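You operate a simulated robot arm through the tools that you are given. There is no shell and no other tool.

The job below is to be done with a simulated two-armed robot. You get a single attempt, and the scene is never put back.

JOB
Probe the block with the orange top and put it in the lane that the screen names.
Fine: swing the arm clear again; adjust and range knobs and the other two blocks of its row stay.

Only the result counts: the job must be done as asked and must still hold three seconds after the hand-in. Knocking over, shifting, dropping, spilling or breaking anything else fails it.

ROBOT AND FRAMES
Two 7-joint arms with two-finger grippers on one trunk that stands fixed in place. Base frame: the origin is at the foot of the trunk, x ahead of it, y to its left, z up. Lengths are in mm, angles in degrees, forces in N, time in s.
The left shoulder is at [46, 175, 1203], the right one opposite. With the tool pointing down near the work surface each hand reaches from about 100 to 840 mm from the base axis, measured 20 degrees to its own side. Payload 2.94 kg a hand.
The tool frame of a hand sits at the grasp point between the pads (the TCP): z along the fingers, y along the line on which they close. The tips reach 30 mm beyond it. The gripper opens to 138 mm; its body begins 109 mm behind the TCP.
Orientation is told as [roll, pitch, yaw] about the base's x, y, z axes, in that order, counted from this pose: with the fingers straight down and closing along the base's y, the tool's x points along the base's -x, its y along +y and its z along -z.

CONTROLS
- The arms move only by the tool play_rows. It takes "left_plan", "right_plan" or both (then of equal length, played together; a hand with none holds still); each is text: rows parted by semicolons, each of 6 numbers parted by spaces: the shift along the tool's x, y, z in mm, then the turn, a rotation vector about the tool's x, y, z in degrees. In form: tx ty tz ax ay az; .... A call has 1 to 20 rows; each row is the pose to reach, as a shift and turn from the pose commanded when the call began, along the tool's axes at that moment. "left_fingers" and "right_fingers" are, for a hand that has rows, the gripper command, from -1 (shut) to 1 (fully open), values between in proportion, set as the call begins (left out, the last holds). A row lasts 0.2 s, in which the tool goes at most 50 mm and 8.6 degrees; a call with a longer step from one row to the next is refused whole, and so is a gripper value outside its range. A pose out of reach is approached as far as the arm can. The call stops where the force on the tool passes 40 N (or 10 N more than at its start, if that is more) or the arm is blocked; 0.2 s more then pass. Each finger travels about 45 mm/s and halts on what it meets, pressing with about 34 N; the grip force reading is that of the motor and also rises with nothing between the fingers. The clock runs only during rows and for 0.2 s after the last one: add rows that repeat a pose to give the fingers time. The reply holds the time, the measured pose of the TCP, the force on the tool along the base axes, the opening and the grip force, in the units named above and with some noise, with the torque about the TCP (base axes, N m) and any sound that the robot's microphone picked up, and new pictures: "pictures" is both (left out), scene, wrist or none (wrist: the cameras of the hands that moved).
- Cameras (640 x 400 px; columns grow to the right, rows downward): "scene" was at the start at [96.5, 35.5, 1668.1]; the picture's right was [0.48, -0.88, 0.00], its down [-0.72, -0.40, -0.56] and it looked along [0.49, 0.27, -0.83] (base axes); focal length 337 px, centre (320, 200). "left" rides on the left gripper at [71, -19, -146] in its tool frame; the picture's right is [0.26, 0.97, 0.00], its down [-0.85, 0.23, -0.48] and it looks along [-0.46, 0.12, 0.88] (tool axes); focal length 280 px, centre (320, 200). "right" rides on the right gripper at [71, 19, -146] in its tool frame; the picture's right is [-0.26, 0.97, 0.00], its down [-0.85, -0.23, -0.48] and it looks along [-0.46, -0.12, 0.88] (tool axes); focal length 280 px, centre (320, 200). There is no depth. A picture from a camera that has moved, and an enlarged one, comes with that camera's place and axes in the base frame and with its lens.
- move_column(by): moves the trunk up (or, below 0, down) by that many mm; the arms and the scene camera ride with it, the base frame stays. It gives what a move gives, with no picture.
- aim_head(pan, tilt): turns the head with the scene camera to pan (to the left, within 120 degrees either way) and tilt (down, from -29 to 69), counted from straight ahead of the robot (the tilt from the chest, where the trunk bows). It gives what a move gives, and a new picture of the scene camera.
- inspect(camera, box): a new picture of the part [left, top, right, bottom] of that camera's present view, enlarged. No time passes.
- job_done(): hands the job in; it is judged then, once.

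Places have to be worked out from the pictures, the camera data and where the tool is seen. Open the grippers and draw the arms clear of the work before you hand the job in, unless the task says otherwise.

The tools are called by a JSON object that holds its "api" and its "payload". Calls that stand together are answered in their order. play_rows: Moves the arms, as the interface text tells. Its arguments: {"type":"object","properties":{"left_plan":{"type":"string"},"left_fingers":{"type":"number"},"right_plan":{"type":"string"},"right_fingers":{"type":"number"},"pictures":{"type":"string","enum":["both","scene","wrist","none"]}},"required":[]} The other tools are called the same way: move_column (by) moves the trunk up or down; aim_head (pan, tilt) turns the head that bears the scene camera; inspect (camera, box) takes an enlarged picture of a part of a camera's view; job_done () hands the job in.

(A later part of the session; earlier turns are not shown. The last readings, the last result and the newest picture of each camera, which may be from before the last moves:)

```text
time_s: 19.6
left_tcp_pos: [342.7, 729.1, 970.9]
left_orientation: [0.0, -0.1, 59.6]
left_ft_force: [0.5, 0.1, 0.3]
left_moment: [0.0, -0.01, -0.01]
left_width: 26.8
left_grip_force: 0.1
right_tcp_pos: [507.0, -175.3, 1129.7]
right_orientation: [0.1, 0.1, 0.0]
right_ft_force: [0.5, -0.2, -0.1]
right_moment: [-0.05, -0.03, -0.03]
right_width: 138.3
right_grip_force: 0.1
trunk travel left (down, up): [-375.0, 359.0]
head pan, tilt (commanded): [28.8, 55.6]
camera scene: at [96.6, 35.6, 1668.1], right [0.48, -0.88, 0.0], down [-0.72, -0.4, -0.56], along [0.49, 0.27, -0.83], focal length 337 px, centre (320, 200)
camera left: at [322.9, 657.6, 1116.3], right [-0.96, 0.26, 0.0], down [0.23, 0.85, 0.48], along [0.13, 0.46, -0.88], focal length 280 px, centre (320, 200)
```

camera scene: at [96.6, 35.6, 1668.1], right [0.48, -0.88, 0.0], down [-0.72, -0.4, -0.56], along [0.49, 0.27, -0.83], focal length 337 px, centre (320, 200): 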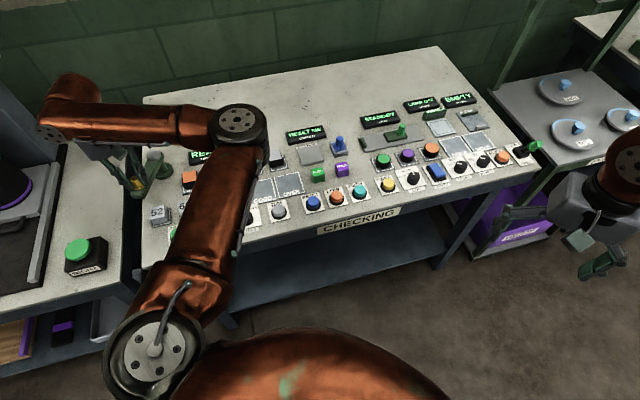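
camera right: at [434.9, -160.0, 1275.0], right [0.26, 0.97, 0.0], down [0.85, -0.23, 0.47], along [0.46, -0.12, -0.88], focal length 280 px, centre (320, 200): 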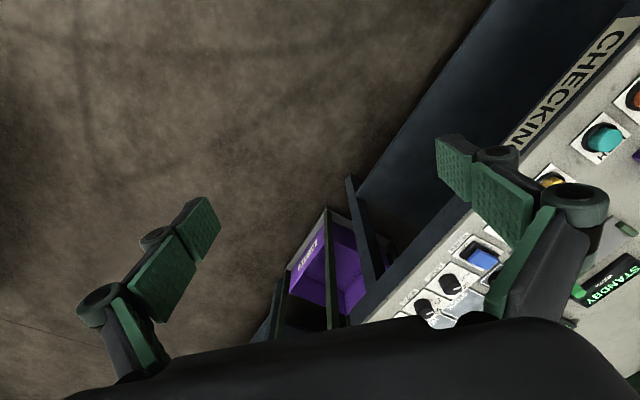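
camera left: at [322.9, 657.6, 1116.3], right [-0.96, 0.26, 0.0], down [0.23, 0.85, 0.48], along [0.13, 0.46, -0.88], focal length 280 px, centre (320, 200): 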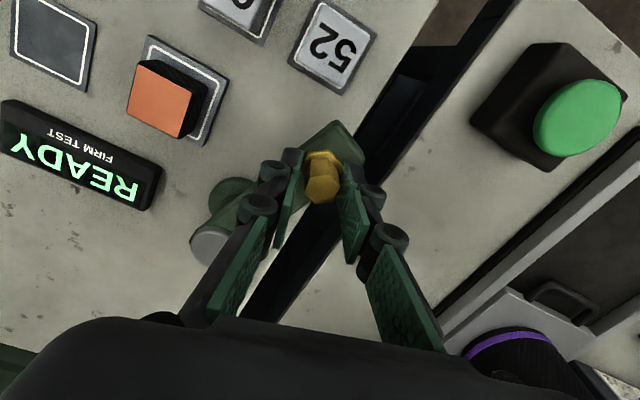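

The peg is caged (26.8 mm opening). I swing it along the arc about the pivot, the first 30–35° now, and check.

{"api": "play_rows", "payload": {"left_plan": "2.7 -3.7 0 0 0 0; 5.3 -7.4 0 0 0 0; 7.7 -11.3 0 0 0 0; 9.9 -15.2 0 0 0 0; 11.9 -19.2 0 0 0 0; 13.8 -23.3 0 0 0 0; 15.5 -27.5 0 0 0 0; 17 -31.8 0 0 0 0; 18.3 -36.1 0 0 0 0; 19.4 -40.5 0 0 0 0; 20.4 -44.9 0 0 0 0; 21.1 -49.4 0 0 0 0; 22 -58.5 0 0 0 0", "left_fingers": -0.61, "pictures": "both"}}

```text
time_s: 22.4
left_tcp_pos: [380.5, 680.9, 971.9]
left_orientation: [0.0, -0.2, 59.7]
left_ft_force: [-0.8, -0.1, -0.1]
left_moment: [0.0, 0.0, 0.01]
left_width: 27.0
left_grip_force: 0.0
right_tcp_pos: [506.4, -175.7, 1130.1]
right_orientation: [0.1, 0.1, -0.1]
right_ft_force: [0.5, -0.6, 0.0]
right_moment: [0.0, 0.0, 0.03]
right_width: 137.8
right_grip_force: 0.0
trunk travel left (down, up): [-375.0, 359.0]
head pan, tilt (commanded): [28.8, 55.6]
camera scene: at [96.9, 35.1, 1668.1], right [0.48, -0.88, 0.0], down [-0.72, -0.4, -0.56], along [0.49, 0.27, -0.83], focal length 337 px, centre (320, 200)
camera left: at [361.4, 609.3, 1117.2], right [-0.96, 0.26, 0.0], down [0.23, 0.85, 0.48], along [0.13, 0.46, -0.88], focal length 280 px, centre (320, 200)
```

scene: 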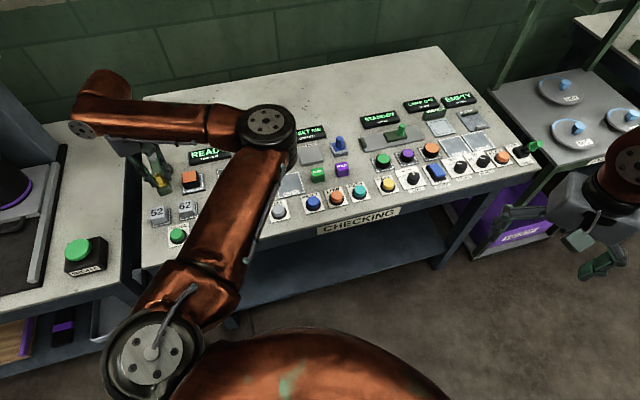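
left: 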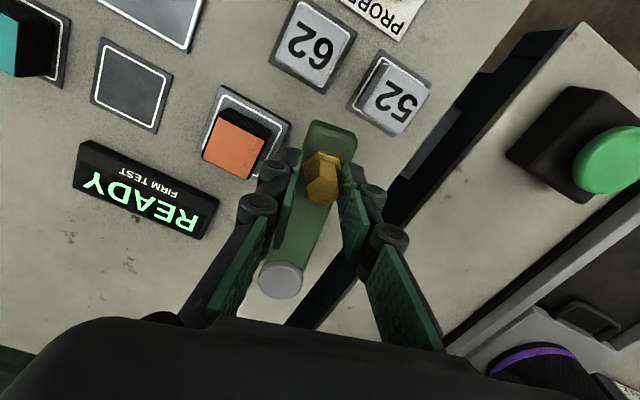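

The swing arm follows easily with almost no force. I continue along the arc to about 266°, then check alignment over the block.

{"api": "play_rows", "payload": {"left_plan": "0 -4.5 0 0 0 0; 0 -8.9 0 0 0 0; -0.3 -13.4 0 0 0 0; -0.7 -18 0 0 0 0; -1.4 -22.5 0 0 0 0; -2.1 -26.9 0 0 0 0; -3.2 -31.3 0 0 0 0; -4.4 -35.7 0 0 0 0; -5.8 -40 0 0 0 0; -7.3 -44.3 0 0 0 0; -9.2 -48.4 0 0 0 0; -11.1 -52.5 0 0 0 0; -11.1 -52.5 0 0 0 0", "left_fingers": -0.61, "pictures": "both"}}

```text
time_s: 25.2
left_tcp_pos: [431.4, 664.2, 971.0]
left_orientation: [0.0, -0.1, 59.6]
left_ft_force: [-1.0, 0.5, -0.2]
left_moment: [0.01, -0.01, -0.01]
left_width: 27.4
left_grip_force: 0.3
right_tcp_pos: [507.6, -176.7, 1129.4]
right_orientation: [0.1, 0.1, -0.1]
right_ft_force: [-1.3, -0.1, -0.5]
right_moment: [0.03, 0.04, -0.04]
right_width: 138.0
right_grip_force: 0.1
trunk travel left (down, up): [-375.0, 359.0]
head pan, tilt (commanded): [28.8, 55.6]
camera scene: at [96.5, 35.5, 1668.1], right [0.48, -0.88, 0.0], down [-0.72, -0.4, -0.56], along [0.49, 0.27, -0.83], focal length 337 px, centre (320, 200)
camera left: at [411.7, 592.5, 1116.5], right [-0.96, 0.26, 0.0], down [0.23, 0.85, 0.48], along [0.13, 0.46, -0.88], focal length 280 px, centre (320, 200)
```

scene: 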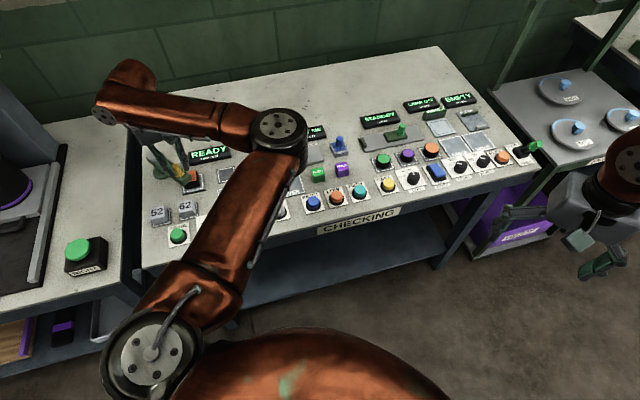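
left: 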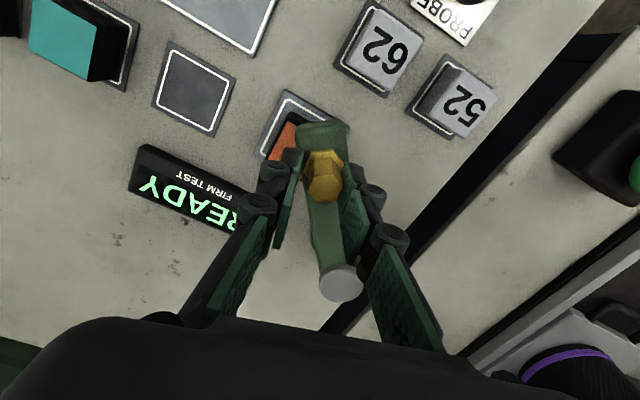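

Still smooth. I finish the arc so that the peg ends above the plate centre, with a couple of mm extra for the cage's play.

{"api": "play_rows", "payload": {"left_plan": "-2.2 -4 0 0 0 0; -4.4 -7.9 0 0 0 0; -7 -11.7 0 0 0 0; -9.6 -15.3 0 0 0 0; -10.7 -16.7 0 0 0 0; -10.7 -16.7 0 0 0 0; -10.7 -16.7 0 0 0 0", "left_fingers": -0.61, "pictures": "both"}}

```text
time_s: 26.8
left_tcp_pos: [450.7, 665.8, 972.4]
left_orientation: [-0.1, -0.1, 59.6]
left_ft_force: [0.8, -0.7, -0.8]
left_moment: [-0.02, -0.03, 0.0]
left_width: 26.9
left_grip_force: 0.0
right_tcp_pos: [506.7, -174.4, 1128.9]
right_orientation: [0.0, 0.2, 0.0]
right_ft_force: [0.1, 0.4, 1.3]
right_moment: [-0.01, 0.01, -0.02]
right_width: 138.2
right_grip_force: 0.1
trunk travel left (down, up): [-375.0, 359.0]
head pan, tilt (commanded): [28.8, 55.6]
camera scene: at [96.6, 35.5, 1668.1], right [0.48, -0.88, 0.0], down [-0.72, -0.4, -0.56], along [0.49, 0.27, -0.83], focal length 337 px, centre (320, 200)
camera left: at [431.4, 593.8, 1117.0], right [-0.97, 0.26, 0.0], down [0.23, 0.85, 0.48], along [0.13, 0.46, -0.88], focal length 280 px, centre (320, 200)
```

scene: 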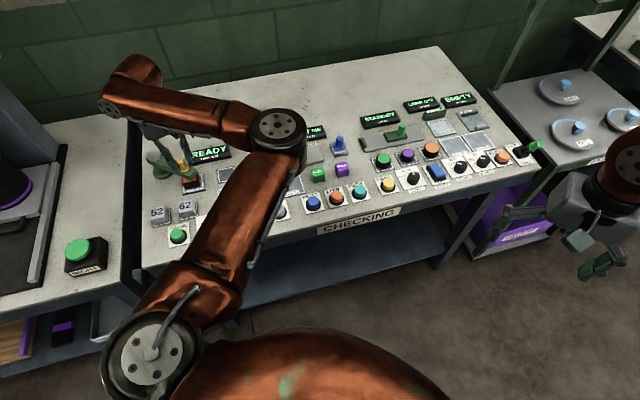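
left: 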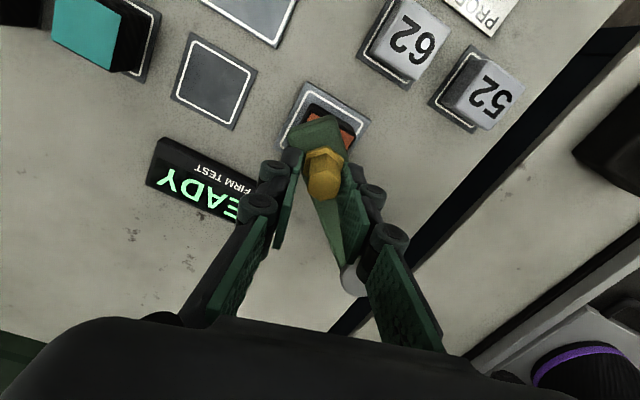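

The peg is at about the plate centre. I zoom to check the alignment of the beam tip over the block.

{"api": "inspect", "payload": {"camera": "left", "box": [250, 70, 410, 220]}}

{"api": "inspect", "payload": {"camera": "scene", "box": [140, 120, 236, 210]}}

```text
2.67 times, centred on (330, 145) of left
camera zoom: at [431.4, 593.8, 1117.0], right [-0.97, 0.26, 0.0], down [0.23, 0.85, 0.48], along [0.13, 0.46, -0.88], focal length 748 px, centre (293, 347)
```

zoom: 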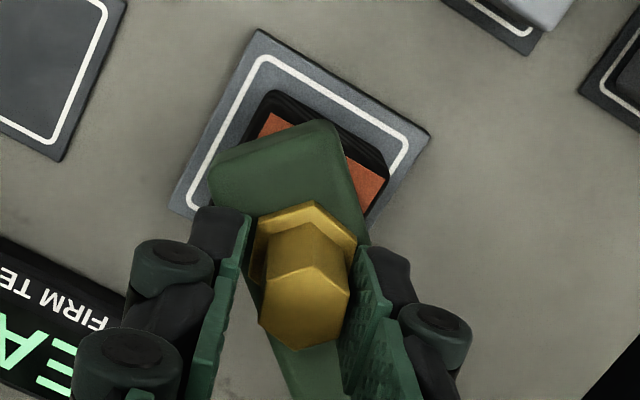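

```text
4.44 times, centred on (188, 165) of scene
camera zoom: at [96.6, 35.5, 1668.1], right [0.48, -0.88, 0.0], down [-0.72, -0.4, -0.56], along [0.49, 0.27, -0.83], focal length 1498 px, centre (907, 356)
```

zoom: 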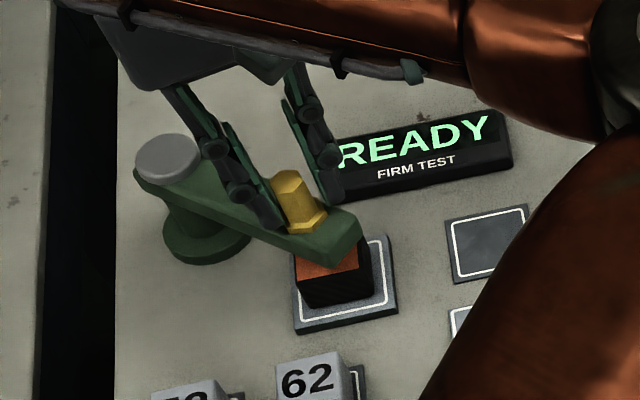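

Peg is at ≈ [448, 664], within a few mm of the block's centre. I open the fingers, rise clear, and move above the PROBE button.

{"api": "play_rows", "payload": {"left_plan": "0 0 0 0 0 0; 0 0 0 0 0 0; 0 0 0 0 0 0; 0 0 -20 0 0 0; 0 0 -55 0 0 0; 0 0 -90 0 0 0; 33 18 -90 0 0 0; 66 36 -90 0 0 0; 99 54 -90 0 0 0; 132 72 -90 0 0 0; 164 90 -90 0 0 0; 164 90 -90 0 0 0", "left_fingers": 0.09, "pictures": "both"}}

```text
time_s: 29.4
left_tcp_pos: [288.6, 571.0, 1063.1]
left_orientation: [0.1, 0.1, 59.6]
left_ft_force: [0.3, -0.8, -0.5]
left_moment: [-0.02, 0.04, 0.01]
left_width: 75.2
left_grip_force: 0.1
right_tcp_pos: [507.1, -175.8, 1129.7]
right_orientation: [0.1, 0.1, 0.0]
right_ft_force: [-0.1, 0.4, 0.1]
right_moment: [0.0, 0.01, 0.01]
right_width: 138.0
right_grip_force: 0.1
trunk travel left (down, up): [-375.0, 359.0]
head pan, tilt (commanded): [28.8, 55.6]
camera scene: at [97.0, 35.6, 1668.0], right [0.48, -0.88, 0.0], down [-0.72, -0.4, -0.56], along [0.49, 0.27, -0.83], focal length 337 px, centre (320, 200)
camera left: at [270.1, 498.6, 1207.2], right [-0.96, 0.26, 0.0], down [0.23, 0.85, 0.48], along [0.13, 0.46, -0.88], focal length 280 px, centre (320, 200)
```

scene: 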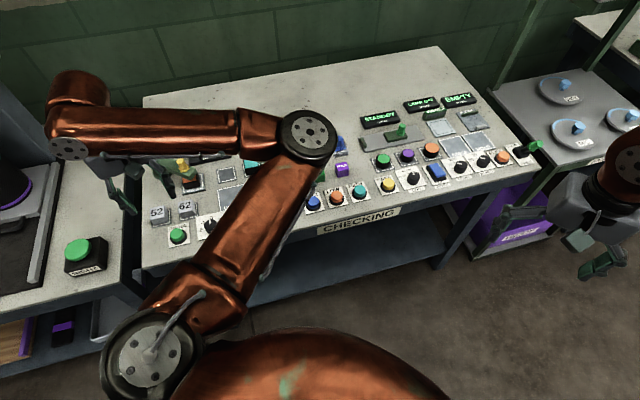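
left: 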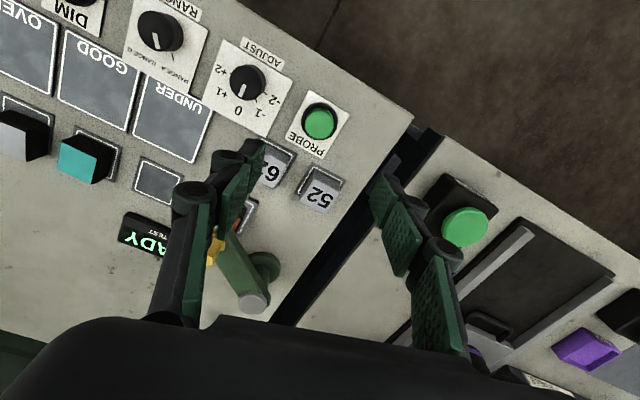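

The PROBE button lies right below the tool axis. I zoom to refine and confirm the swing arm's position over the block.

{"api": "inspect", "payload": {"camera": "left", "box": [272, 80, 368, 170]}}

{"api": "inspect", "payload": {"camera": "scene", "box": [130, 130, 250, 250]}}

```text
4.44 times, centred on (320, 125) of left
camera zoom: at [270.1, 498.6, 1207.2], right [-0.96, 0.26, 0.0], down [0.23, 0.85, 0.48], along [0.13, 0.46, -0.88], focal length 1246 px, centre (320, 533)
```

zoom: 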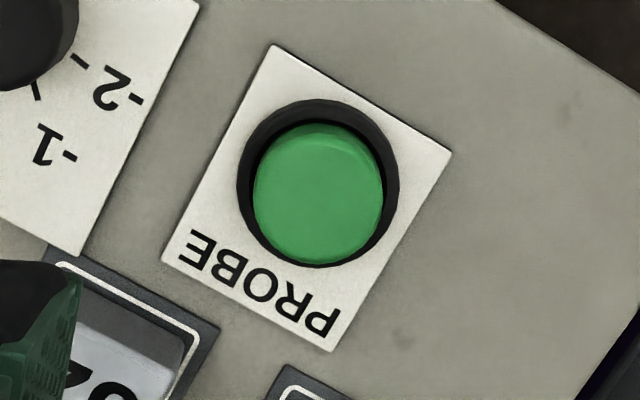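

```text
3.33 times, centred on (190, 190) of scene
camera zoom: at [97.0, 35.6, 1668.0], right [0.48, -0.88, 0.0], down [-0.72, -0.4, -0.56], along [0.49, 0.27, -0.83], focal length 1123 px, centre (753, 233)
```

zoom: 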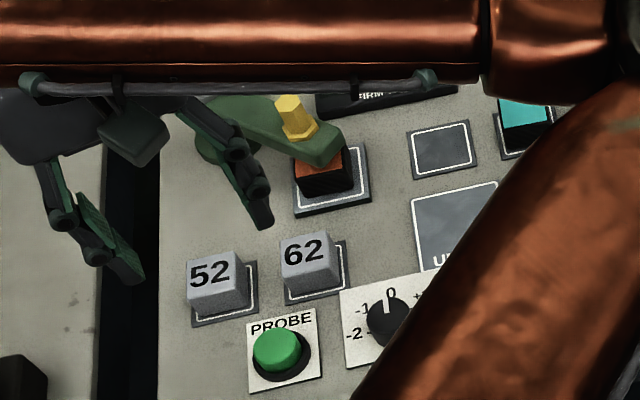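

Button top ≈ [291, 577, 877], i.e. (−6, +1.7) mm in the tool frame. I close the fingers and descend to tips ≈ 885, just above it.

{"api": "play_rows", "payload": {"left_plan": "-3 1 0 0 0 0; -6 1.7 20 0 0 0; -6 1.7 50 0 0 0; -6 1.7 80 0 0 0; -6 1.7 110 0 0 0; -6 1.7 135 0 0 0; -6 1.7 147 0 0 0; -6 1.7 147 0 0 0", "left_fingers": -1, "pictures": "both"}}

```text
time_s: 31.2
left_tcp_pos: [291.3, 574.6, 912.8]
left_orientation: [0.0, -0.1, 59.6]
left_ft_force: [-0.1, 0.7, 0.7]
left_moment: [0.0, 0.0, 0.0]
left_width: 0.0
left_grip_force: 28.9
right_tcp_pos: [506.0, -175.6, 1129.3]
right_orientation: [0.1, 0.1, 0.0]
right_ft_force: [0.5, 0.1, 0.8]
right_moment: [-0.03, 0.01, -0.02]
right_width: 138.1
right_grip_force: 0.0
trunk travel left (down, up): [-375.0, 359.0]
head pan, tilt (commanded): [28.8, 55.6]
camera scene: at [96.5, 35.4, 1668.1], right [0.48, -0.88, 0.0], down [-0.72, -0.4, -0.56], along [0.49, 0.27, -0.83], focal length 337 px, centre (320, 200)
camera left: at [271.9, 503.7, 1057.9], right [-0.96, 0.26, 0.0], down [0.23, 0.85, 0.48], along [0.13, 0.46, -0.88], focal length 280 px, centre (320, 200)
```

scene: 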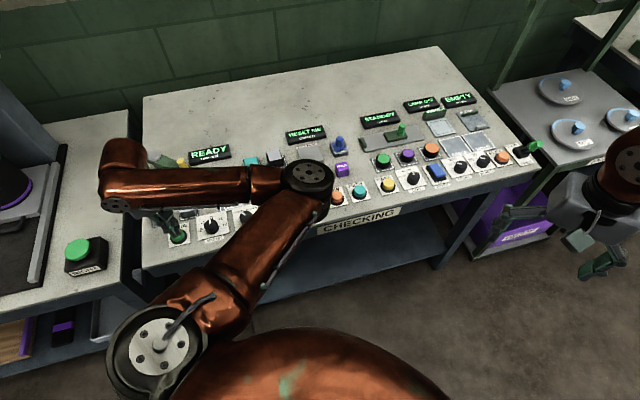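
left: 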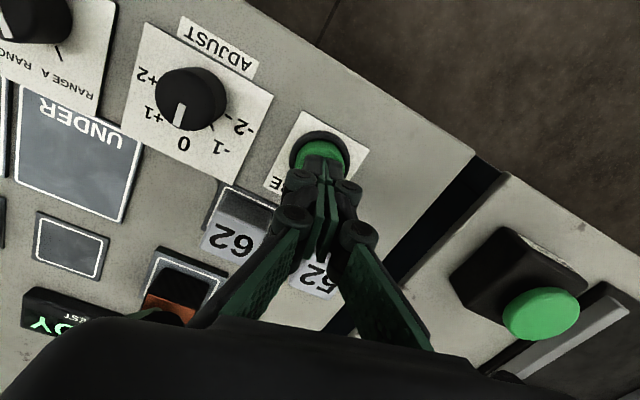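

The tips are right over the button and the screen (READY) is visible in the scene view. I press down in small steps.

{"api": "play_rows", "payload": {"left_plan": "0 0 3 0 0 0; 0 0 5 0 0 0; 0 0 6.5 0 0 0; 0 0 8 0 0 0; 0 0 9.5 0 0 0; 0 0 10.5 0 0 0; 0 0 10.5 0 0 0", "left_fingers": -1, "pictures": "scene"}}

```text
time_s: 32.8
left_tcp_pos: [292.5, 576.0, 904.8]
left_orientation: [0.0, -0.3, 59.6]
left_ft_force: [-0.1, 5.4, 20.9]
left_moment: [0.07, 0.05, 0.02]
left_width: 5.7
left_grip_force: 28.2
right_tcp_pos: [506.1, -176.6, 1130.1]
right_orientation: [0.1, 0.0, 0.0]
right_ft_force: [0.5, 0.9, 0.4]
right_moment: [0.0, 0.02, 0.01]
right_width: 137.9
right_grip_force: 0.0
trunk travel left (down, up): [-375.0, 359.0]
head pan, tilt (commanded): [28.8, 55.6]
heard: click
camera scene: at [95.4, 34.0, 1668.3], right [0.48, -0.88, 0.0], down [-0.72, -0.4, -0.57], along [0.5, 0.27, -0.82], focal length 337 px, centre (320, 200)
```

scene: 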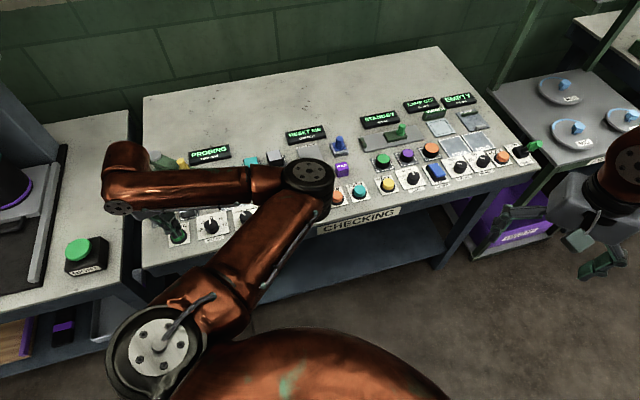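

A click was heard and the screen says PROBING. I lift off the button a little and wait, watching the screen.

{"api": "play_rows", "payload": {"left_plan": "0 0 -5 0 0 0; 0 0 -15 0 0 0; 0 0 -25 0 0 0; 0 0 -25 0 0 0; 0 0 -25 0 0 0; 0 0 -25 0 0 0; 0 0 -25 0 0 0; 0 0 -25 0 0 0", "left_fingers": -1, "pictures": "scene"}}

{"api": "inspect", "payload": {"camera": "scene", "box": [170, 130, 250, 180]}}

```text
time_s: 34.6
left_tcp_pos: [292.8, 575.3, 929.0]
left_orientation: [0.0, -0.1, 59.5]
left_ft_force: [0.1, 0.0, -0.1]
left_moment: [-0.01, -0.02, 0.02]
left_width: 0.0
left_grip_force: 28.3
right_tcp_pos: [506.0, -175.0, 1129.5]
right_orientation: [0.1, 0.2, -0.1]
right_ft_force: [-0.3, 0.5, 0.1]
right_moment: [0.01, 0.02, 0.02]
right_width: 138.1
right_grip_force: 0.0
trunk travel left (down, up): [-375.0, 359.0]
head pan, tilt (commanded): [28.8, 55.6]
camera scene: at [96.5, 35.4, 1668.1], right [0.48, -0.88, 0.0], down [-0.72, -0.4, -0.56], along [0.49, 0.27, -0.83], focal length 337 px, centre (320, 200)
```

scene: 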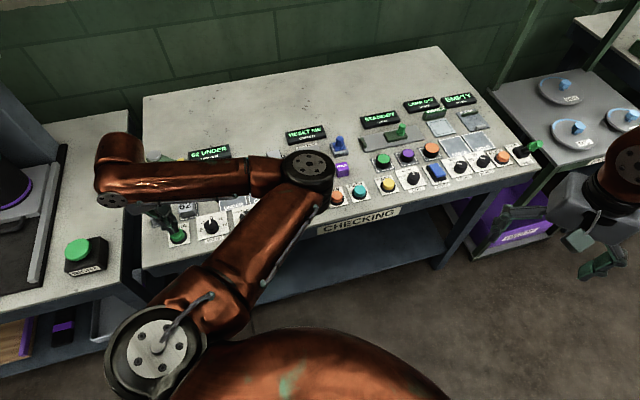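

```text
8.00 times, centred on (210, 155) of scene
camera zoom: at [96.5, 35.4, 1668.1], right [0.48, -0.88, 0.0], down [-0.72, -0.4, -0.56], along [0.49, 0.27, -0.83], focal length 2696 px, centre (1200, 560)
```

zoom: 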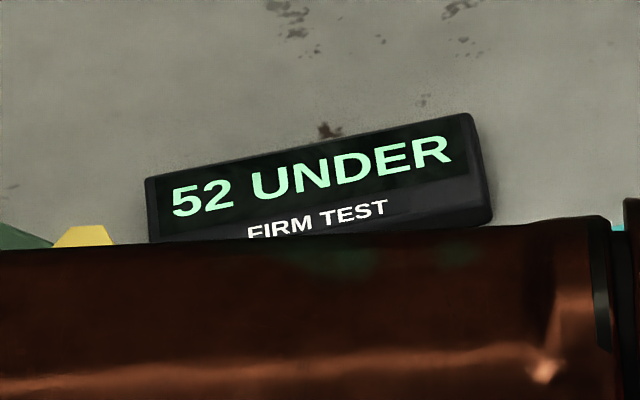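

The screen reads "52 UNDER", so the lane is UNDER. Now I go back over the peg (≈ [448, 664]) at the same yaw to swing the arm clear again.

{"api": "play_rows", "payload": {"left_plan": "0 0 -40 0 0 0; 0 0 -80 0 0 0; 0 0 -120 0 0 0; 0 0 -134 0 0 0; -31 -17.7 -134 0 0 0; -62 -35.4 -134 0 0 0; -93 -53.1 -134 0 0 0; -124 -70.8 -134 0 0 0; -155.2 -88.5 -134 0 0 0; -155.2 -88.5 -134 0 0 0; -155.2 -88.5 -134 0 0 0", "left_fingers": 0.09, "pictures": "both"}}

{"api": "inspect", "payload": {"camera": "left", "box": [240, 80, 400, 220]}}

{"api": "inspect", "payload": {"camera": "scene", "box": [150, 130, 246, 190]}}

```text
time_s: 37.0
left_tcp_pos: [448.0, 663.0, 1060.9]
left_orientation: [-0.1, -0.1, 59.7]
left_ft_force: [0.8, 0.2, -0.7]
left_moment: [0.01, 0.01, 0.03]
left_width: 75.0
left_grip_force: 0.0
right_tcp_pos: [506.3, -175.5, 1129.4]
right_orientation: [0.1, 0.1, 0.0]
right_ft_force: [0.4, 0.0, 0.6]
right_moment: [0.0, 0.04, -0.02]
right_width: 138.0
right_grip_force: 0.0
trunk travel left (down, up): [-375.0, 359.0]
head pan, tilt (commanded): [28.8, 55.6]
camera scene: at [96.9, 35.9, 1668.0], right [0.48, -0.88, 0.0], down [-0.72, -0.4, -0.56], along [0.49, 0.27, -0.83], focal length 337 px, centre (320, 200)
camera left: at [428.1, 591.5, 1206.3], right [-0.96, 0.26, 0.0], down [0.23, 0.85, 0.48], along [0.13, 0.46, -0.88], focal length 280 px, centre (320, 200)
```

scene: 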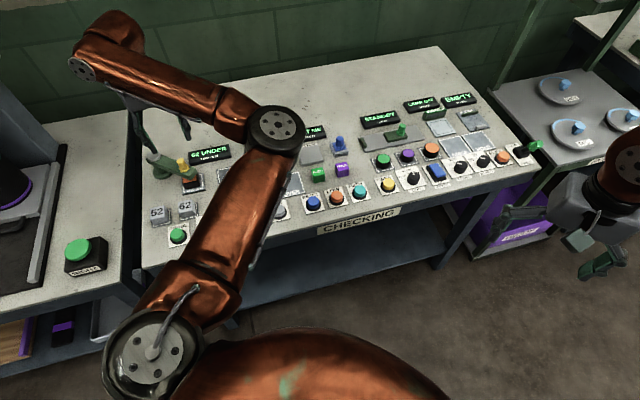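
left: 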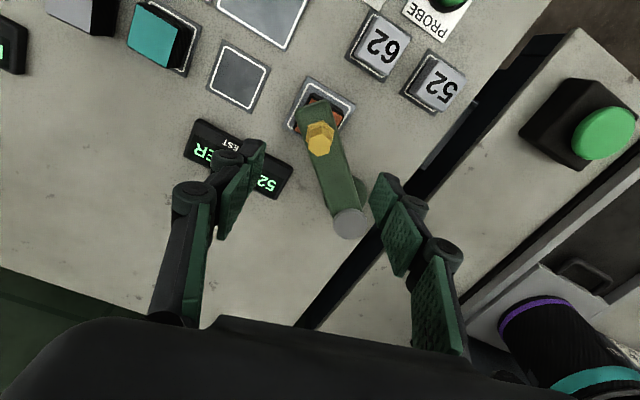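

```text
2.86 times, centred on (320, 150) of left
camera zoom: at [428.1, 591.5, 1206.3], right [-0.96, 0.26, 0.0], down [0.23, 0.85, 0.48], along [0.13, 0.46, -0.88], focal length 801 px, centre (320, 343)
```

zoom: 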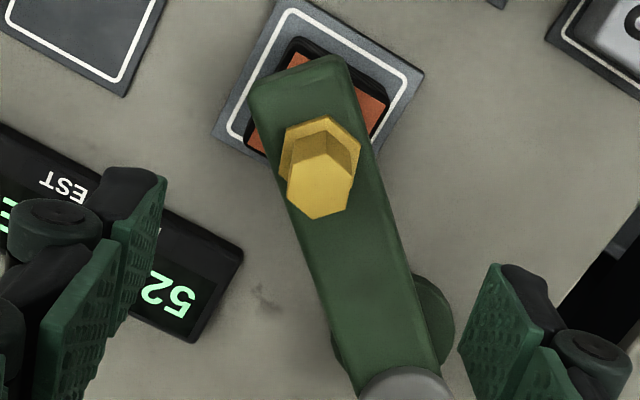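

```text
6.67 times, centred on (198, 160) of scene
camera zoom: at [96.9, 35.9, 1668.0], right [0.48, -0.88, 0.0], down [-0.72, -0.4, -0.56], along [0.49, 0.27, -0.83], focal length 2247 px, centre (1133, 467)
```

zoom: 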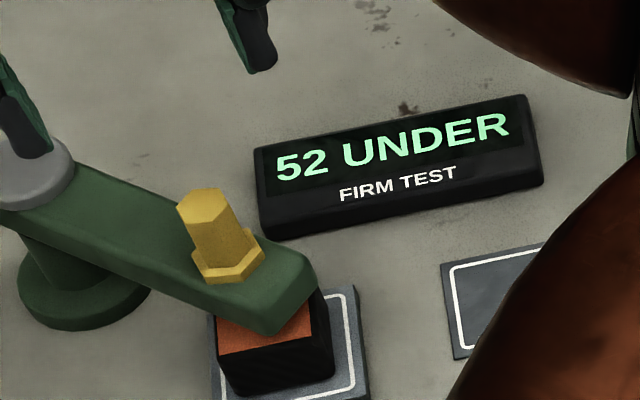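

The reading "52 UNDER" is steady. The peg is (−2, +0.6) mm in the tool frame; I descend around it and narrow the fingers to the cage again.

{"api": "play_rows", "payload": {"left_plan": "-2 0.6 30 0 0 0; -2 0.6 60 0 0 0; -2 0.6 80 0 0 0; -2 0.6 89 0 0 0; -2 0.6 89 0 0 0", "left_fingers": 0.09, "pictures": "none"}}

{"api": "play_rows", "payload": {"left_plan": "0 0 0 0 0 0; 0 0 0 0 0 0; 0 0 0 0 0 0; 0 0 0 0 0 0", "left_fingers": -0.61, "pictures": "wrist"}}

```text
time_s: 38.2
left_tcp_pos: [447.4, 668.4, 973.4]
left_orientation: [0.0, -0.1, 59.6]
left_ft_force: [-0.9, -0.7, 0.1]
left_moment: [-0.01, 0.0, -0.02]
left_width: 75.1
left_grip_force: 0.0
right_tcp_pos: [506.2, -175.3, 1130.0]
right_orientation: [0.1, 0.0, 0.0]
right_ft_force: [-0.3, 0.2, -0.1]
right_moment: [0.02, 0.02, 0.0]
right_width: 137.9
right_grip_force: 0.0
trunk travel left (down, up): [-375.0, 359.0]
head pan, tilt (commanded): [28.8, 55.6]
```

```text
time_s: 39.2
left_tcp_pos: [447.0, 667.2, 974.2]
left_orientation: [0.0, -0.1, 59.6]
left_ft_force: [0.3, 0.5, 0.2]
left_moment: [0.0, -0.02, 0.0]
left_width: 27.1
left_grip_force: 0.2
right_tcp_pos: [506.1, -175.2, 1129.2]
right_orientation: [0.1, 0.1, 0.0]
right_ft_force: [-0.1, 0.0, -0.6]
right_moment: [0.01, 0.01, 0.01]
right_width: 138.1
right_grip_force: 0.0
trunk travel left (down, up): [-375.0, 359.0]
head pan, tilt (commanded): [28.8, 55.6]
camera left: at [428.1, 595.3, 1118.8], right [-0.96, 0.26, 0.0], down [0.23, 0.85, 0.48], along [0.13, 0.46, -0.88], focal length 280 px, centre (320, 200)
```

left: 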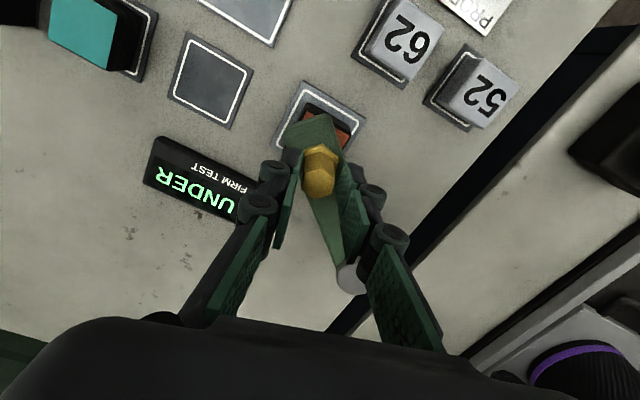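

Peg caged again (27.1 mm). I swing it back along the arc.

{"api": "play_rows", "payload": {"left_plan": "1.8 2.6 0 0 0 0; 3.5 5.2 0 0 0 0; 5.7 9.1 0 0 0 0; 7.9 13.1 0 0 0 0; 9.8 17.2 0 0 0 0; 11.7 21.3 0 0 0 0; 13.2 25.6 0 0 0 0; 14.6 29.9 0 0 0 0; 15.8 34.3 0 0 0 0; 16.9 38.7 0 0 0 0; 17.6 43.1 0 0 0 0; 18.3 47.6 0 0 0 0; 18.7 52.1 0 0 0 0; 19 56.7 0 0 0 0; 19 61.1 0 0 0 0; 19 65.6 0 0 0 0; 18.1 74.7 0 0 0 0", "left_fingers": -0.61, "pictures": "both"}}

```text
time_s: 42.8
left_tcp_pos: [375.1, 688.9, 973.6]
left_orientation: [0.0, -0.1, 59.5]
left_ft_force: [0.3, -0.1, -0.3]
left_moment: [-0.01, 0.01, 0.01]
left_width: 27.0
left_grip_force: 0.6
right_tcp_pos: [506.3, -175.5, 1129.3]
right_orientation: [0.0, 0.1, 0.0]
right_ft_force: [0.1, -0.2, -0.5]
right_moment: [-0.01, -0.03, -0.02]
right_width: 138.0
right_grip_force: 0.1
trunk travel left (down, up): [-375.0, 359.0]
head pan, tilt (commanded): [28.8, 55.6]
camera scene: at [96.3, 35.9, 1668.1], right [0.48, -0.88, 0.0], down [-0.72, -0.4, -0.56], along [0.49, 0.27, -0.83], focal length 337 px, centre (320, 200)
camera left: at [354.8, 617.4, 1119.2], right [-0.97, 0.26, 0.0], down [0.23, 0.85, 0.48], along [0.13, 0.46, -0.88], focal length 280 px, centre (320, 200)
```

scene: 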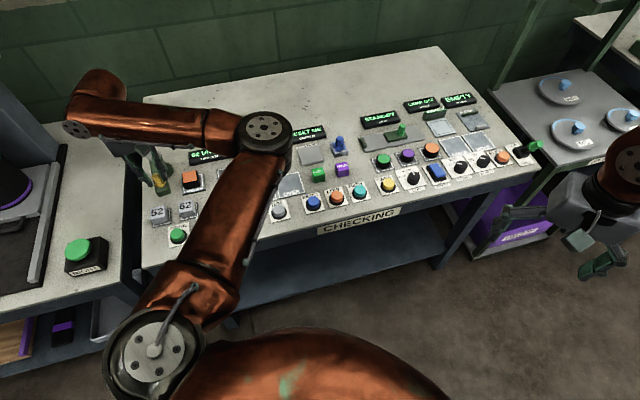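
left: 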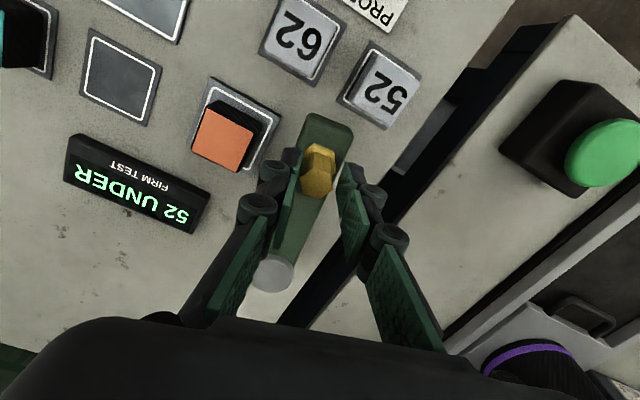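

The block stayed put and the arm follows. I finish the swing back to its original parking angle.

{"api": "play_rows", "payload": {"left_plan": "-0.8 4.5 0 0 0 0; -1.7 8.9 0 0 0 0; -2.9 13.3 0 0 0 0; -4.1 17.6 0 0 0 0; -5.7 21.9 0 0 0 0; -7.3 26.1 0 0 0 0; -9.2 30.2 0 0 0 0; -11.2 34.2 0 0 0 0; -13.5 38.1 0 0 0 0; -15.8 42 0 0 0 0; -18.4 45.7 0 0 0 0; -21.1 49.4 0 0 0 0; -22.3 50.8 0 0 0 0; -22.3 50.8 0 0 0 0", "left_fingers": -0.61, "pictures": "both"}}

```text
time_s: 45.8
left_tcp_pos: [341.9, 734.9, 974.8]
left_orientation: [0.0, -0.1, 59.7]
left_ft_force: [1.0, 0.0, -0.3]
left_moment: [-0.01, -0.01, 0.02]
left_width: 27.0
left_grip_force: 0.0
right_tcp_pos: [505.7, -174.5, 1128.9]
right_orientation: [0.1, 0.1, 0.0]
right_ft_force: [0.6, -0.6, -1.1]
right_moment: [0.0, 0.01, -0.01]
right_width: 137.9
right_grip_force: 0.1
trunk travel left (down, up): [-375.0, 359.0]
head pan, tilt (commanded): [28.8, 55.6]
camera scene: at [96.5, 35.6, 1668.1], right [0.48, -0.88, 0.0], down [-0.72, -0.4, -0.56], along [0.49, 0.27, -0.83], focal length 337 px, centre (320, 200)
camera left: at [322.4, 662.4, 1119.5], right [-0.97, 0.26, 0.0], down [0.23, 0.85, 0.48], along [0.13, 0.46, -0.88], focal length 280 px, centre (320, 200)
```

scene: 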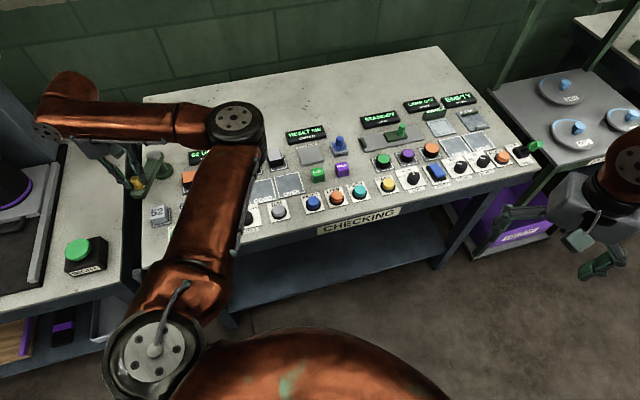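
left: 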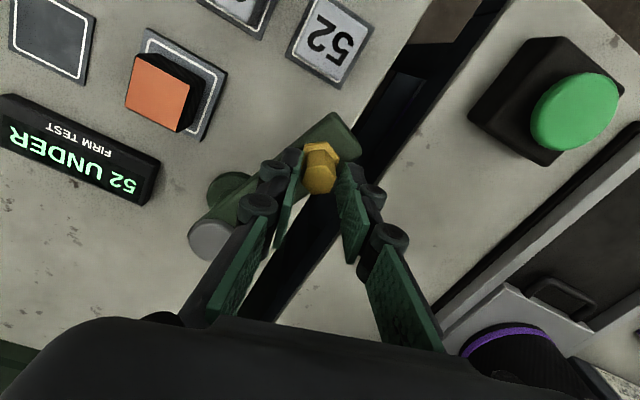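

The arm is parked at its original angle. I open, rise, and return above the block on the plate at yaw −45.

{"api": "play_rows", "payload": {"left_plan": "0 0 0 0 0 0; 0 0 0 0 0 0; 0 0 -15 0 0 0; 0 0 -50 0 0 0; 0 0 -88 0 0 0; 0.7 -10 -88 0 0 8; 1.4 -20 -88 0 0 16; 2.1 -30 -88 0 0 24; 2.9 -40 -88 0 0 32; 3.6 -50 -88 0 0 40; 4.3 -60 -88 0 0 48; 5 -70 -88 0 0 56; 5.8 -80 -88 0 0 64; 6.5 -90 -88 0 0 72; 7.2 -100 -88 0 0 80; 7.9 -110 -88 0 0 88; 8.7 -120 -88 0 0 96.4; 9.4 -130.3 -88 0 0 104.8; 9.4 -130.3 -88 0 0 104.8; 9.4 -130.3 -88 0 0 104.8", "left_fingers": 0.09, "pictures": "both"}}

{"api": "inspect", "payload": {"camera": "left", "box": [250, 80, 410, 180]}}

{"api": "inspect", "payload": {"camera": "scene", "box": [120, 120, 280, 240]}}

```text
time_s: 50.0
left_tcp_pos: [448.5, 658.4, 1062.0]
left_orientation: [0.1, 0.0, -45.2]
left_ft_force: [0.5, 0.0, -0.3]
left_moment: [-0.02, 0.02, -0.02]
left_width: 75.5
left_grip_force: 0.1
right_tcp_pos: [506.7, -175.4, 1129.4]
right_orientation: [0.1, 0.1, -0.1]
right_ft_force: [0.6, -0.2, -0.1]
right_moment: [-0.02, 0.04, -0.01]
right_width: 137.8
right_grip_force: 0.1
trunk travel left (down, up): [-375.0, 359.0]
head pan, tilt (commanded): [28.8, 55.6]
camera scene: at [96.7, 35.4, 1668.1], right [0.48, -0.88, 0.0], down [-0.72, -0.4, -0.56], along [0.49, 0.27, -0.83], focal length 337 px, centre (320, 200)
camera left: at [385.1, 694.8, 1206.5], right [0.5, 0.87, 0.0], down [0.76, -0.44, 0.48], along [0.41, -0.24, -0.88], focal length 280 px, centre (320, 200)
```

scene: 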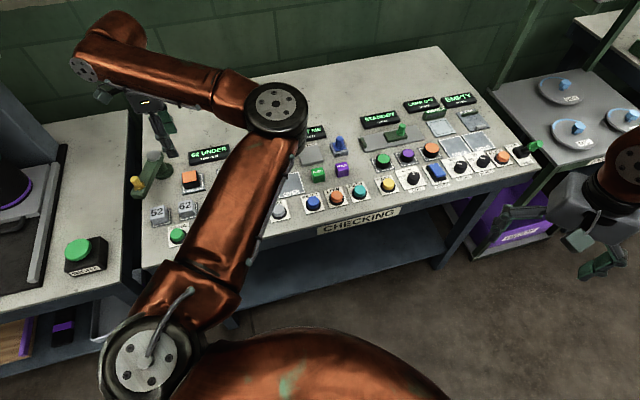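
left: 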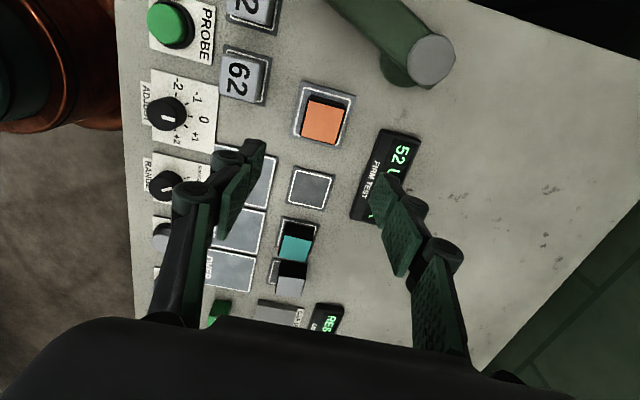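

```text
4.00 times, centred on (330, 130) of left
camera zoom: at [385.1, 694.8, 1206.5], right [0.5, 0.87, 0.0], down [0.76, -0.44, 0.48], along [0.41, -0.24, -0.88], focal length 1122 px, centre (280, 480)
```

zoom: 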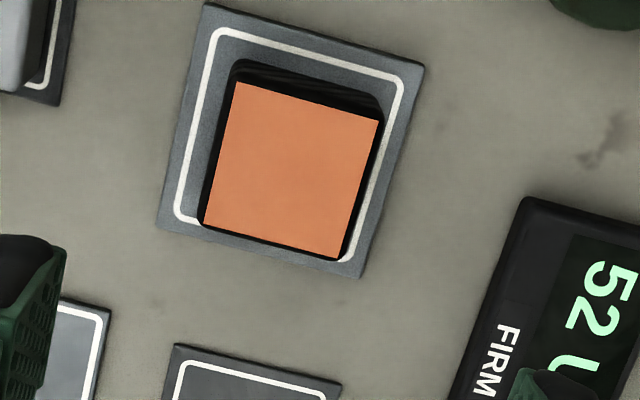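

```text
3.33 times, centred on (200, 180) of scene
camera zoom: at [96.7, 35.4, 1668.1], right [0.48, -0.88, 0.0], down [-0.72, -0.4, -0.56], along [0.49, 0.27, -0.83], focal length 1123 px, centre (720, 267)
```

zoom: 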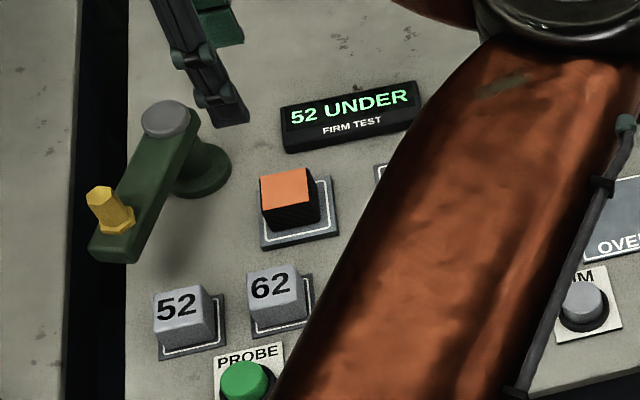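

The swing arm is parked as before and the block is square in the gripper, offset (+1.6, +2.3). I descend onto the block to TCP z ≈ 900 and then close.

{"api": "play_rows", "payload": {"left_plan": "1.6 2.3 35 0 0 0; 1.6 2.3 70 0 0 0; 1.6 2.3 105 0 0 0; 1.6 2.3 135 0 0 0; 1.6 2.3 152 0 0 0; 1.6 2.3 161 0 0 0; 1.6 2.3 161 0 0 0; 1.6 2.3 161 0 0 0", "left_fingers": 0.09, "pictures": "wrist"}}

```text
time_s: 51.8
left_tcp_pos: [450.3, 665.0, 901.4]
left_orientation: [0.2, 0.0, -45.2]
left_ft_force: [-0.9, 0.4, 0.4]
left_moment: [-0.01, -0.02, -0.01]
left_width: 74.9
left_grip_force: 0.0
right_tcp_pos: [506.1, -173.9, 1129.1]
right_orientation: [0.1, 0.2, 0.0]
right_ft_force: [0.0, -0.2, -0.3]
right_moment: [0.01, -0.02, 0.0]
right_width: 138.0
right_grip_force: 0.0
trunk travel left (down, up): [-375.0, 359.0]
head pan, tilt (commanded): [28.8, 55.6]
camera left: at [386.4, 699.9, 1046.7], right [0.5, 0.87, 0.0], down [0.76, -0.44, 0.48], along [0.41, -0.24, -0.88], focal length 280 px, centre (320, 200)
```

left: 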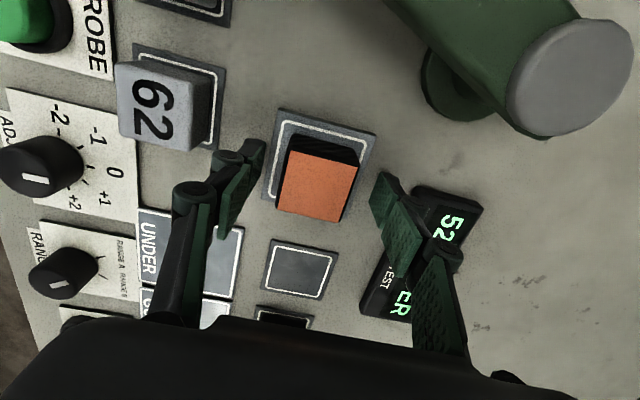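

Fingers straddle the block well. I close on it.

{"api": "play_rows", "payload": {"left_plan": "0 0 0 0 0 0; 0 0 1 0 0 0; 0 0 1 0 0 0; 0 0 1 0 0 0; 0 0 1 0 0 0", "left_fingers": -1, "pictures": "none"}}

```text
time_s: 53.0
left_tcp_pos: [450.7, 663.4, 901.6]
left_orientation: [0.1, 0.0, -45.3]
left_ft_force: [0.6, 2.7, 6.2]
left_moment: [0.01, -0.01, 0.02]
left_width: 42.6
left_grip_force: 34.1
right_tcp_pos: [505.7, -176.1, 1129.1]
right_orientation: [0.1, 0.1, 0.0]
right_ft_force: [0.0, 0.2, 0.3]
right_moment: [0.05, 0.0, -0.03]
right_width: 138.0
right_grip_force: 0.1
trunk travel left (down, up): [-375.0, 359.0]
head pan, tilt (commanded): [28.8, 55.6]
```

Gripped (42.6 mm). I lift 60 mm and carry the block over to the UNDER lane centre (≈ [463.5, 526]).

{"api": "play_rows", "payload": {"left_plan": "0 0 -20 0 0 0; 0 0 -40 0 0 0; 0 0 -60 0 0 0; -21 -17.5 -60 0 0 0; -43 -35 -60 0 0 0; -64 -52.5 -60 0 0 0; -85 -70 -60 0 0 0; -106.6 -87.8 -60 0 0 0; -106.6 -87.8 -60 0 0 0; -106.6 -87.8 -60 0 0 0", "left_fingers": -1, "pictures": "both"}}

{"api": "inspect", "payload": {"camera": "left", "box": [230, 70, 430, 220]}}

```text
time_s: 55.2
left_tcp_pos: [461.4, 523.4, 959.5]
left_orientation: [0.1, 0.0, -45.2]
left_ft_force: [-0.7, -0.5, 0.3]
left_moment: [0.01, 0.03, -0.01]
left_width: 43.0
left_grip_force: 34.3
right_tcp_pos: [506.1, -175.9, 1128.6]
right_orientation: [0.1, 0.1, 0.0]
right_ft_force: [-0.3, -0.3, -0.2]
right_moment: [0.03, -0.02, -0.01]
right_width: 138.0
right_grip_force: 0.1
trunk travel left (down, up): [-375.0, 359.0]
head pan, tilt (commanded): [28.8, 55.6]
camera scene: at [96.6, 34.6, 1668.1], right [0.48, -0.88, 0.0], down [-0.72, -0.4, -0.56], along [0.49, 0.27, -0.83], focal length 337 px, centre (320, 200)
camera left: at [398.5, 559.5, 1105.7], right [0.5, 0.87, 0.0], down [0.76, -0.44, 0.48], along [0.41, -0.24, -0.88], focal length 280 px, centre (320, 200)
```

scene: 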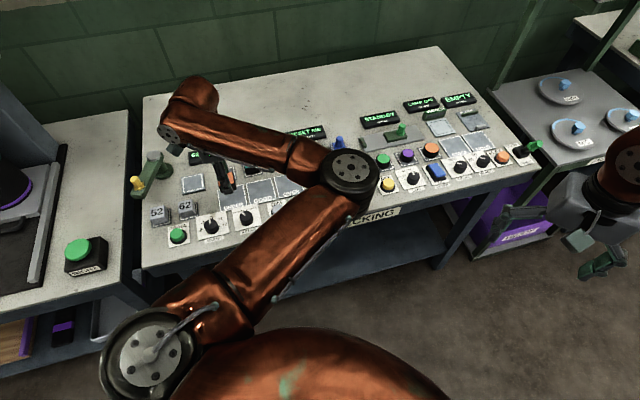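
left: 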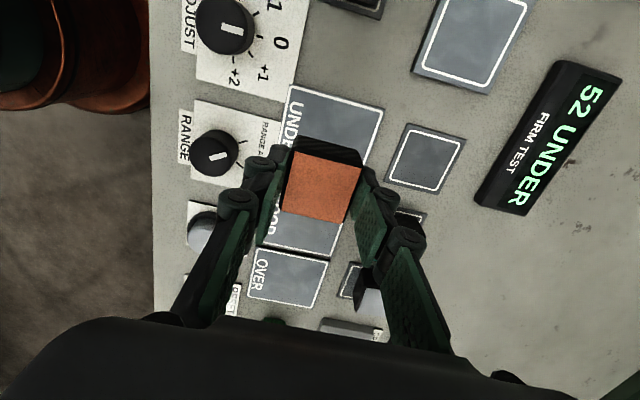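

```text
2.67 times, centred on (330, 145) of left
camera zoom: at [398.5, 559.5, 1105.7], right [0.5, 0.87, 0.0], down [0.76, -0.44, 0.48], along [0.41, -0.24, -0.88], focal length 748 px, centre (293, 347)
```

zoom: 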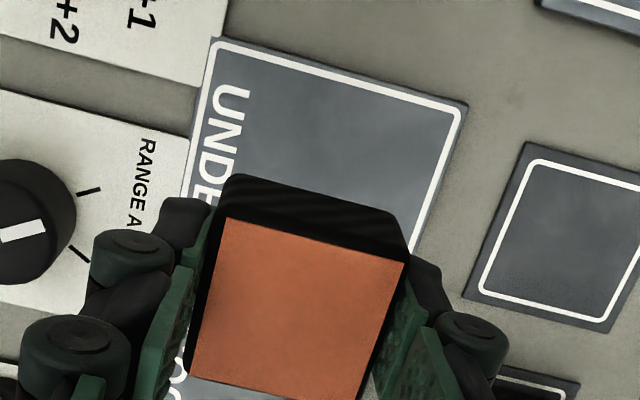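

The lane's centre is about (+1, +5) mm in the tool frame. I shift and lower the block to just above the lane.

{"api": "play_rows", "payload": {"left_plan": "1 5 0 0 0 0; 1 5 20 0 0 0; 1 5 40 0 0 0; 1 5 55 0 0 0; 1 5 61 0 0 0; 1 5 61 0 0 0", "left_fingers": -1, "pictures": "both"}}

{"api": "inspect", "payload": {"camera": "left", "box": [200, 70, 440, 220]}}

```text
time_s: 56.6
left_tcp_pos: [463.6, 527.9, 898.7]
left_orientation: [0.1, 0.0, -45.2]
left_ft_force: [-0.4, 0.5, -1.0]
left_moment: [0.01, 0.01, -0.01]
left_width: 42.9
left_grip_force: 34.2
right_tcp_pos: [505.3, -175.6, 1129.3]
right_orientation: [0.1, 0.1, 0.0]
right_ft_force: [0.0, 0.4, 1.0]
right_moment: [-0.02, 0.03, 0.01]
right_width: 138.0
right_grip_force: 0.1
trunk travel left (down, up): [-375.0, 359.0]
head pan, tilt (commanded): [28.8, 55.6]
camera scene: at [96.6, 35.3, 1668.1], right [0.48, -0.88, 0.0], down [-0.72, -0.4, -0.56], along [0.49, 0.27, -0.83], focal length 337 px, centre (320, 200)
camera left: at [400.1, 564.2, 1043.4], right [0.5, 0.87, 0.0], down [0.76, -0.44, 0.48], along [0.41, -0.24, -0.88], focal length 280 px, centre (320, 200)
```

scene: 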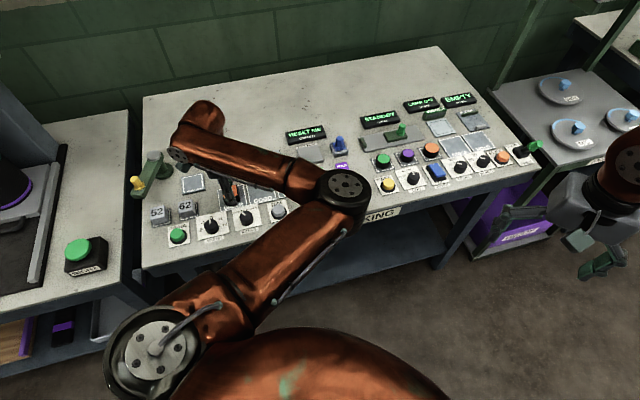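
left: 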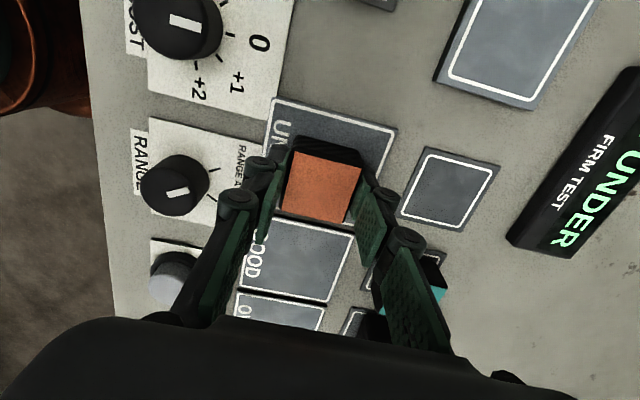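

```text
2.67 times, centred on (320, 145) of left
camera zoom: at [400.1, 564.2, 1043.4], right [0.5, 0.87, 0.0], down [0.76, -0.44, 0.48], along [0.41, -0.24, -0.88], focal length 748 px, centre (320, 347)
```

zoom: 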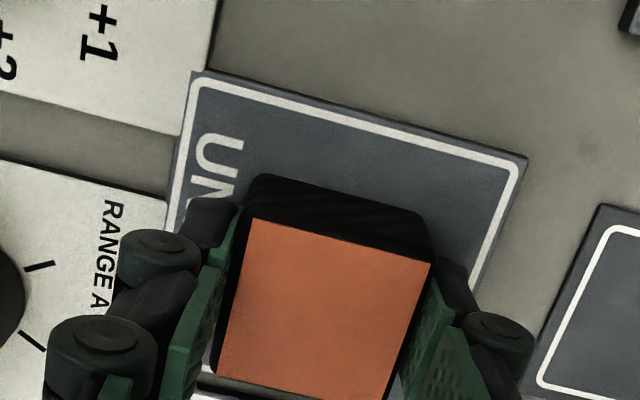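

The block is well inside the UNDER lane, not yet touching. I lower in 1 mm steps to contact.

{"api": "play_rows", "payload": {"left_plan": "0 0 1.5 0 0 0; 0 0 2.5 0 0 0; 0 0 2.5 0 0 0", "left_fingers": -1, "pictures": "none"}}

```text
time_s: 57.4
left_tcp_pos: [464.6, 529.4, 897.0]
left_orientation: [0.2, -0.1, -45.2]
left_ft_force: [-3.3, -1.9, 8.6]
left_moment: [-0.11, 0.13, 0.0]
left_width: 42.9
left_grip_force: 34.1
right_tcp_pos: [506.0, -176.1, 1128.9]
right_orientation: [0.1, 0.0, 0.1]
right_ft_force: [-0.2, -0.3, -0.3]
right_moment: [0.03, -0.01, 0.03]
right_width: 138.1
right_grip_force: 0.0
trunk travel left (down, up): [-375.0, 359.0]
head pan, tilt (commanded): [28.8, 55.6]
```

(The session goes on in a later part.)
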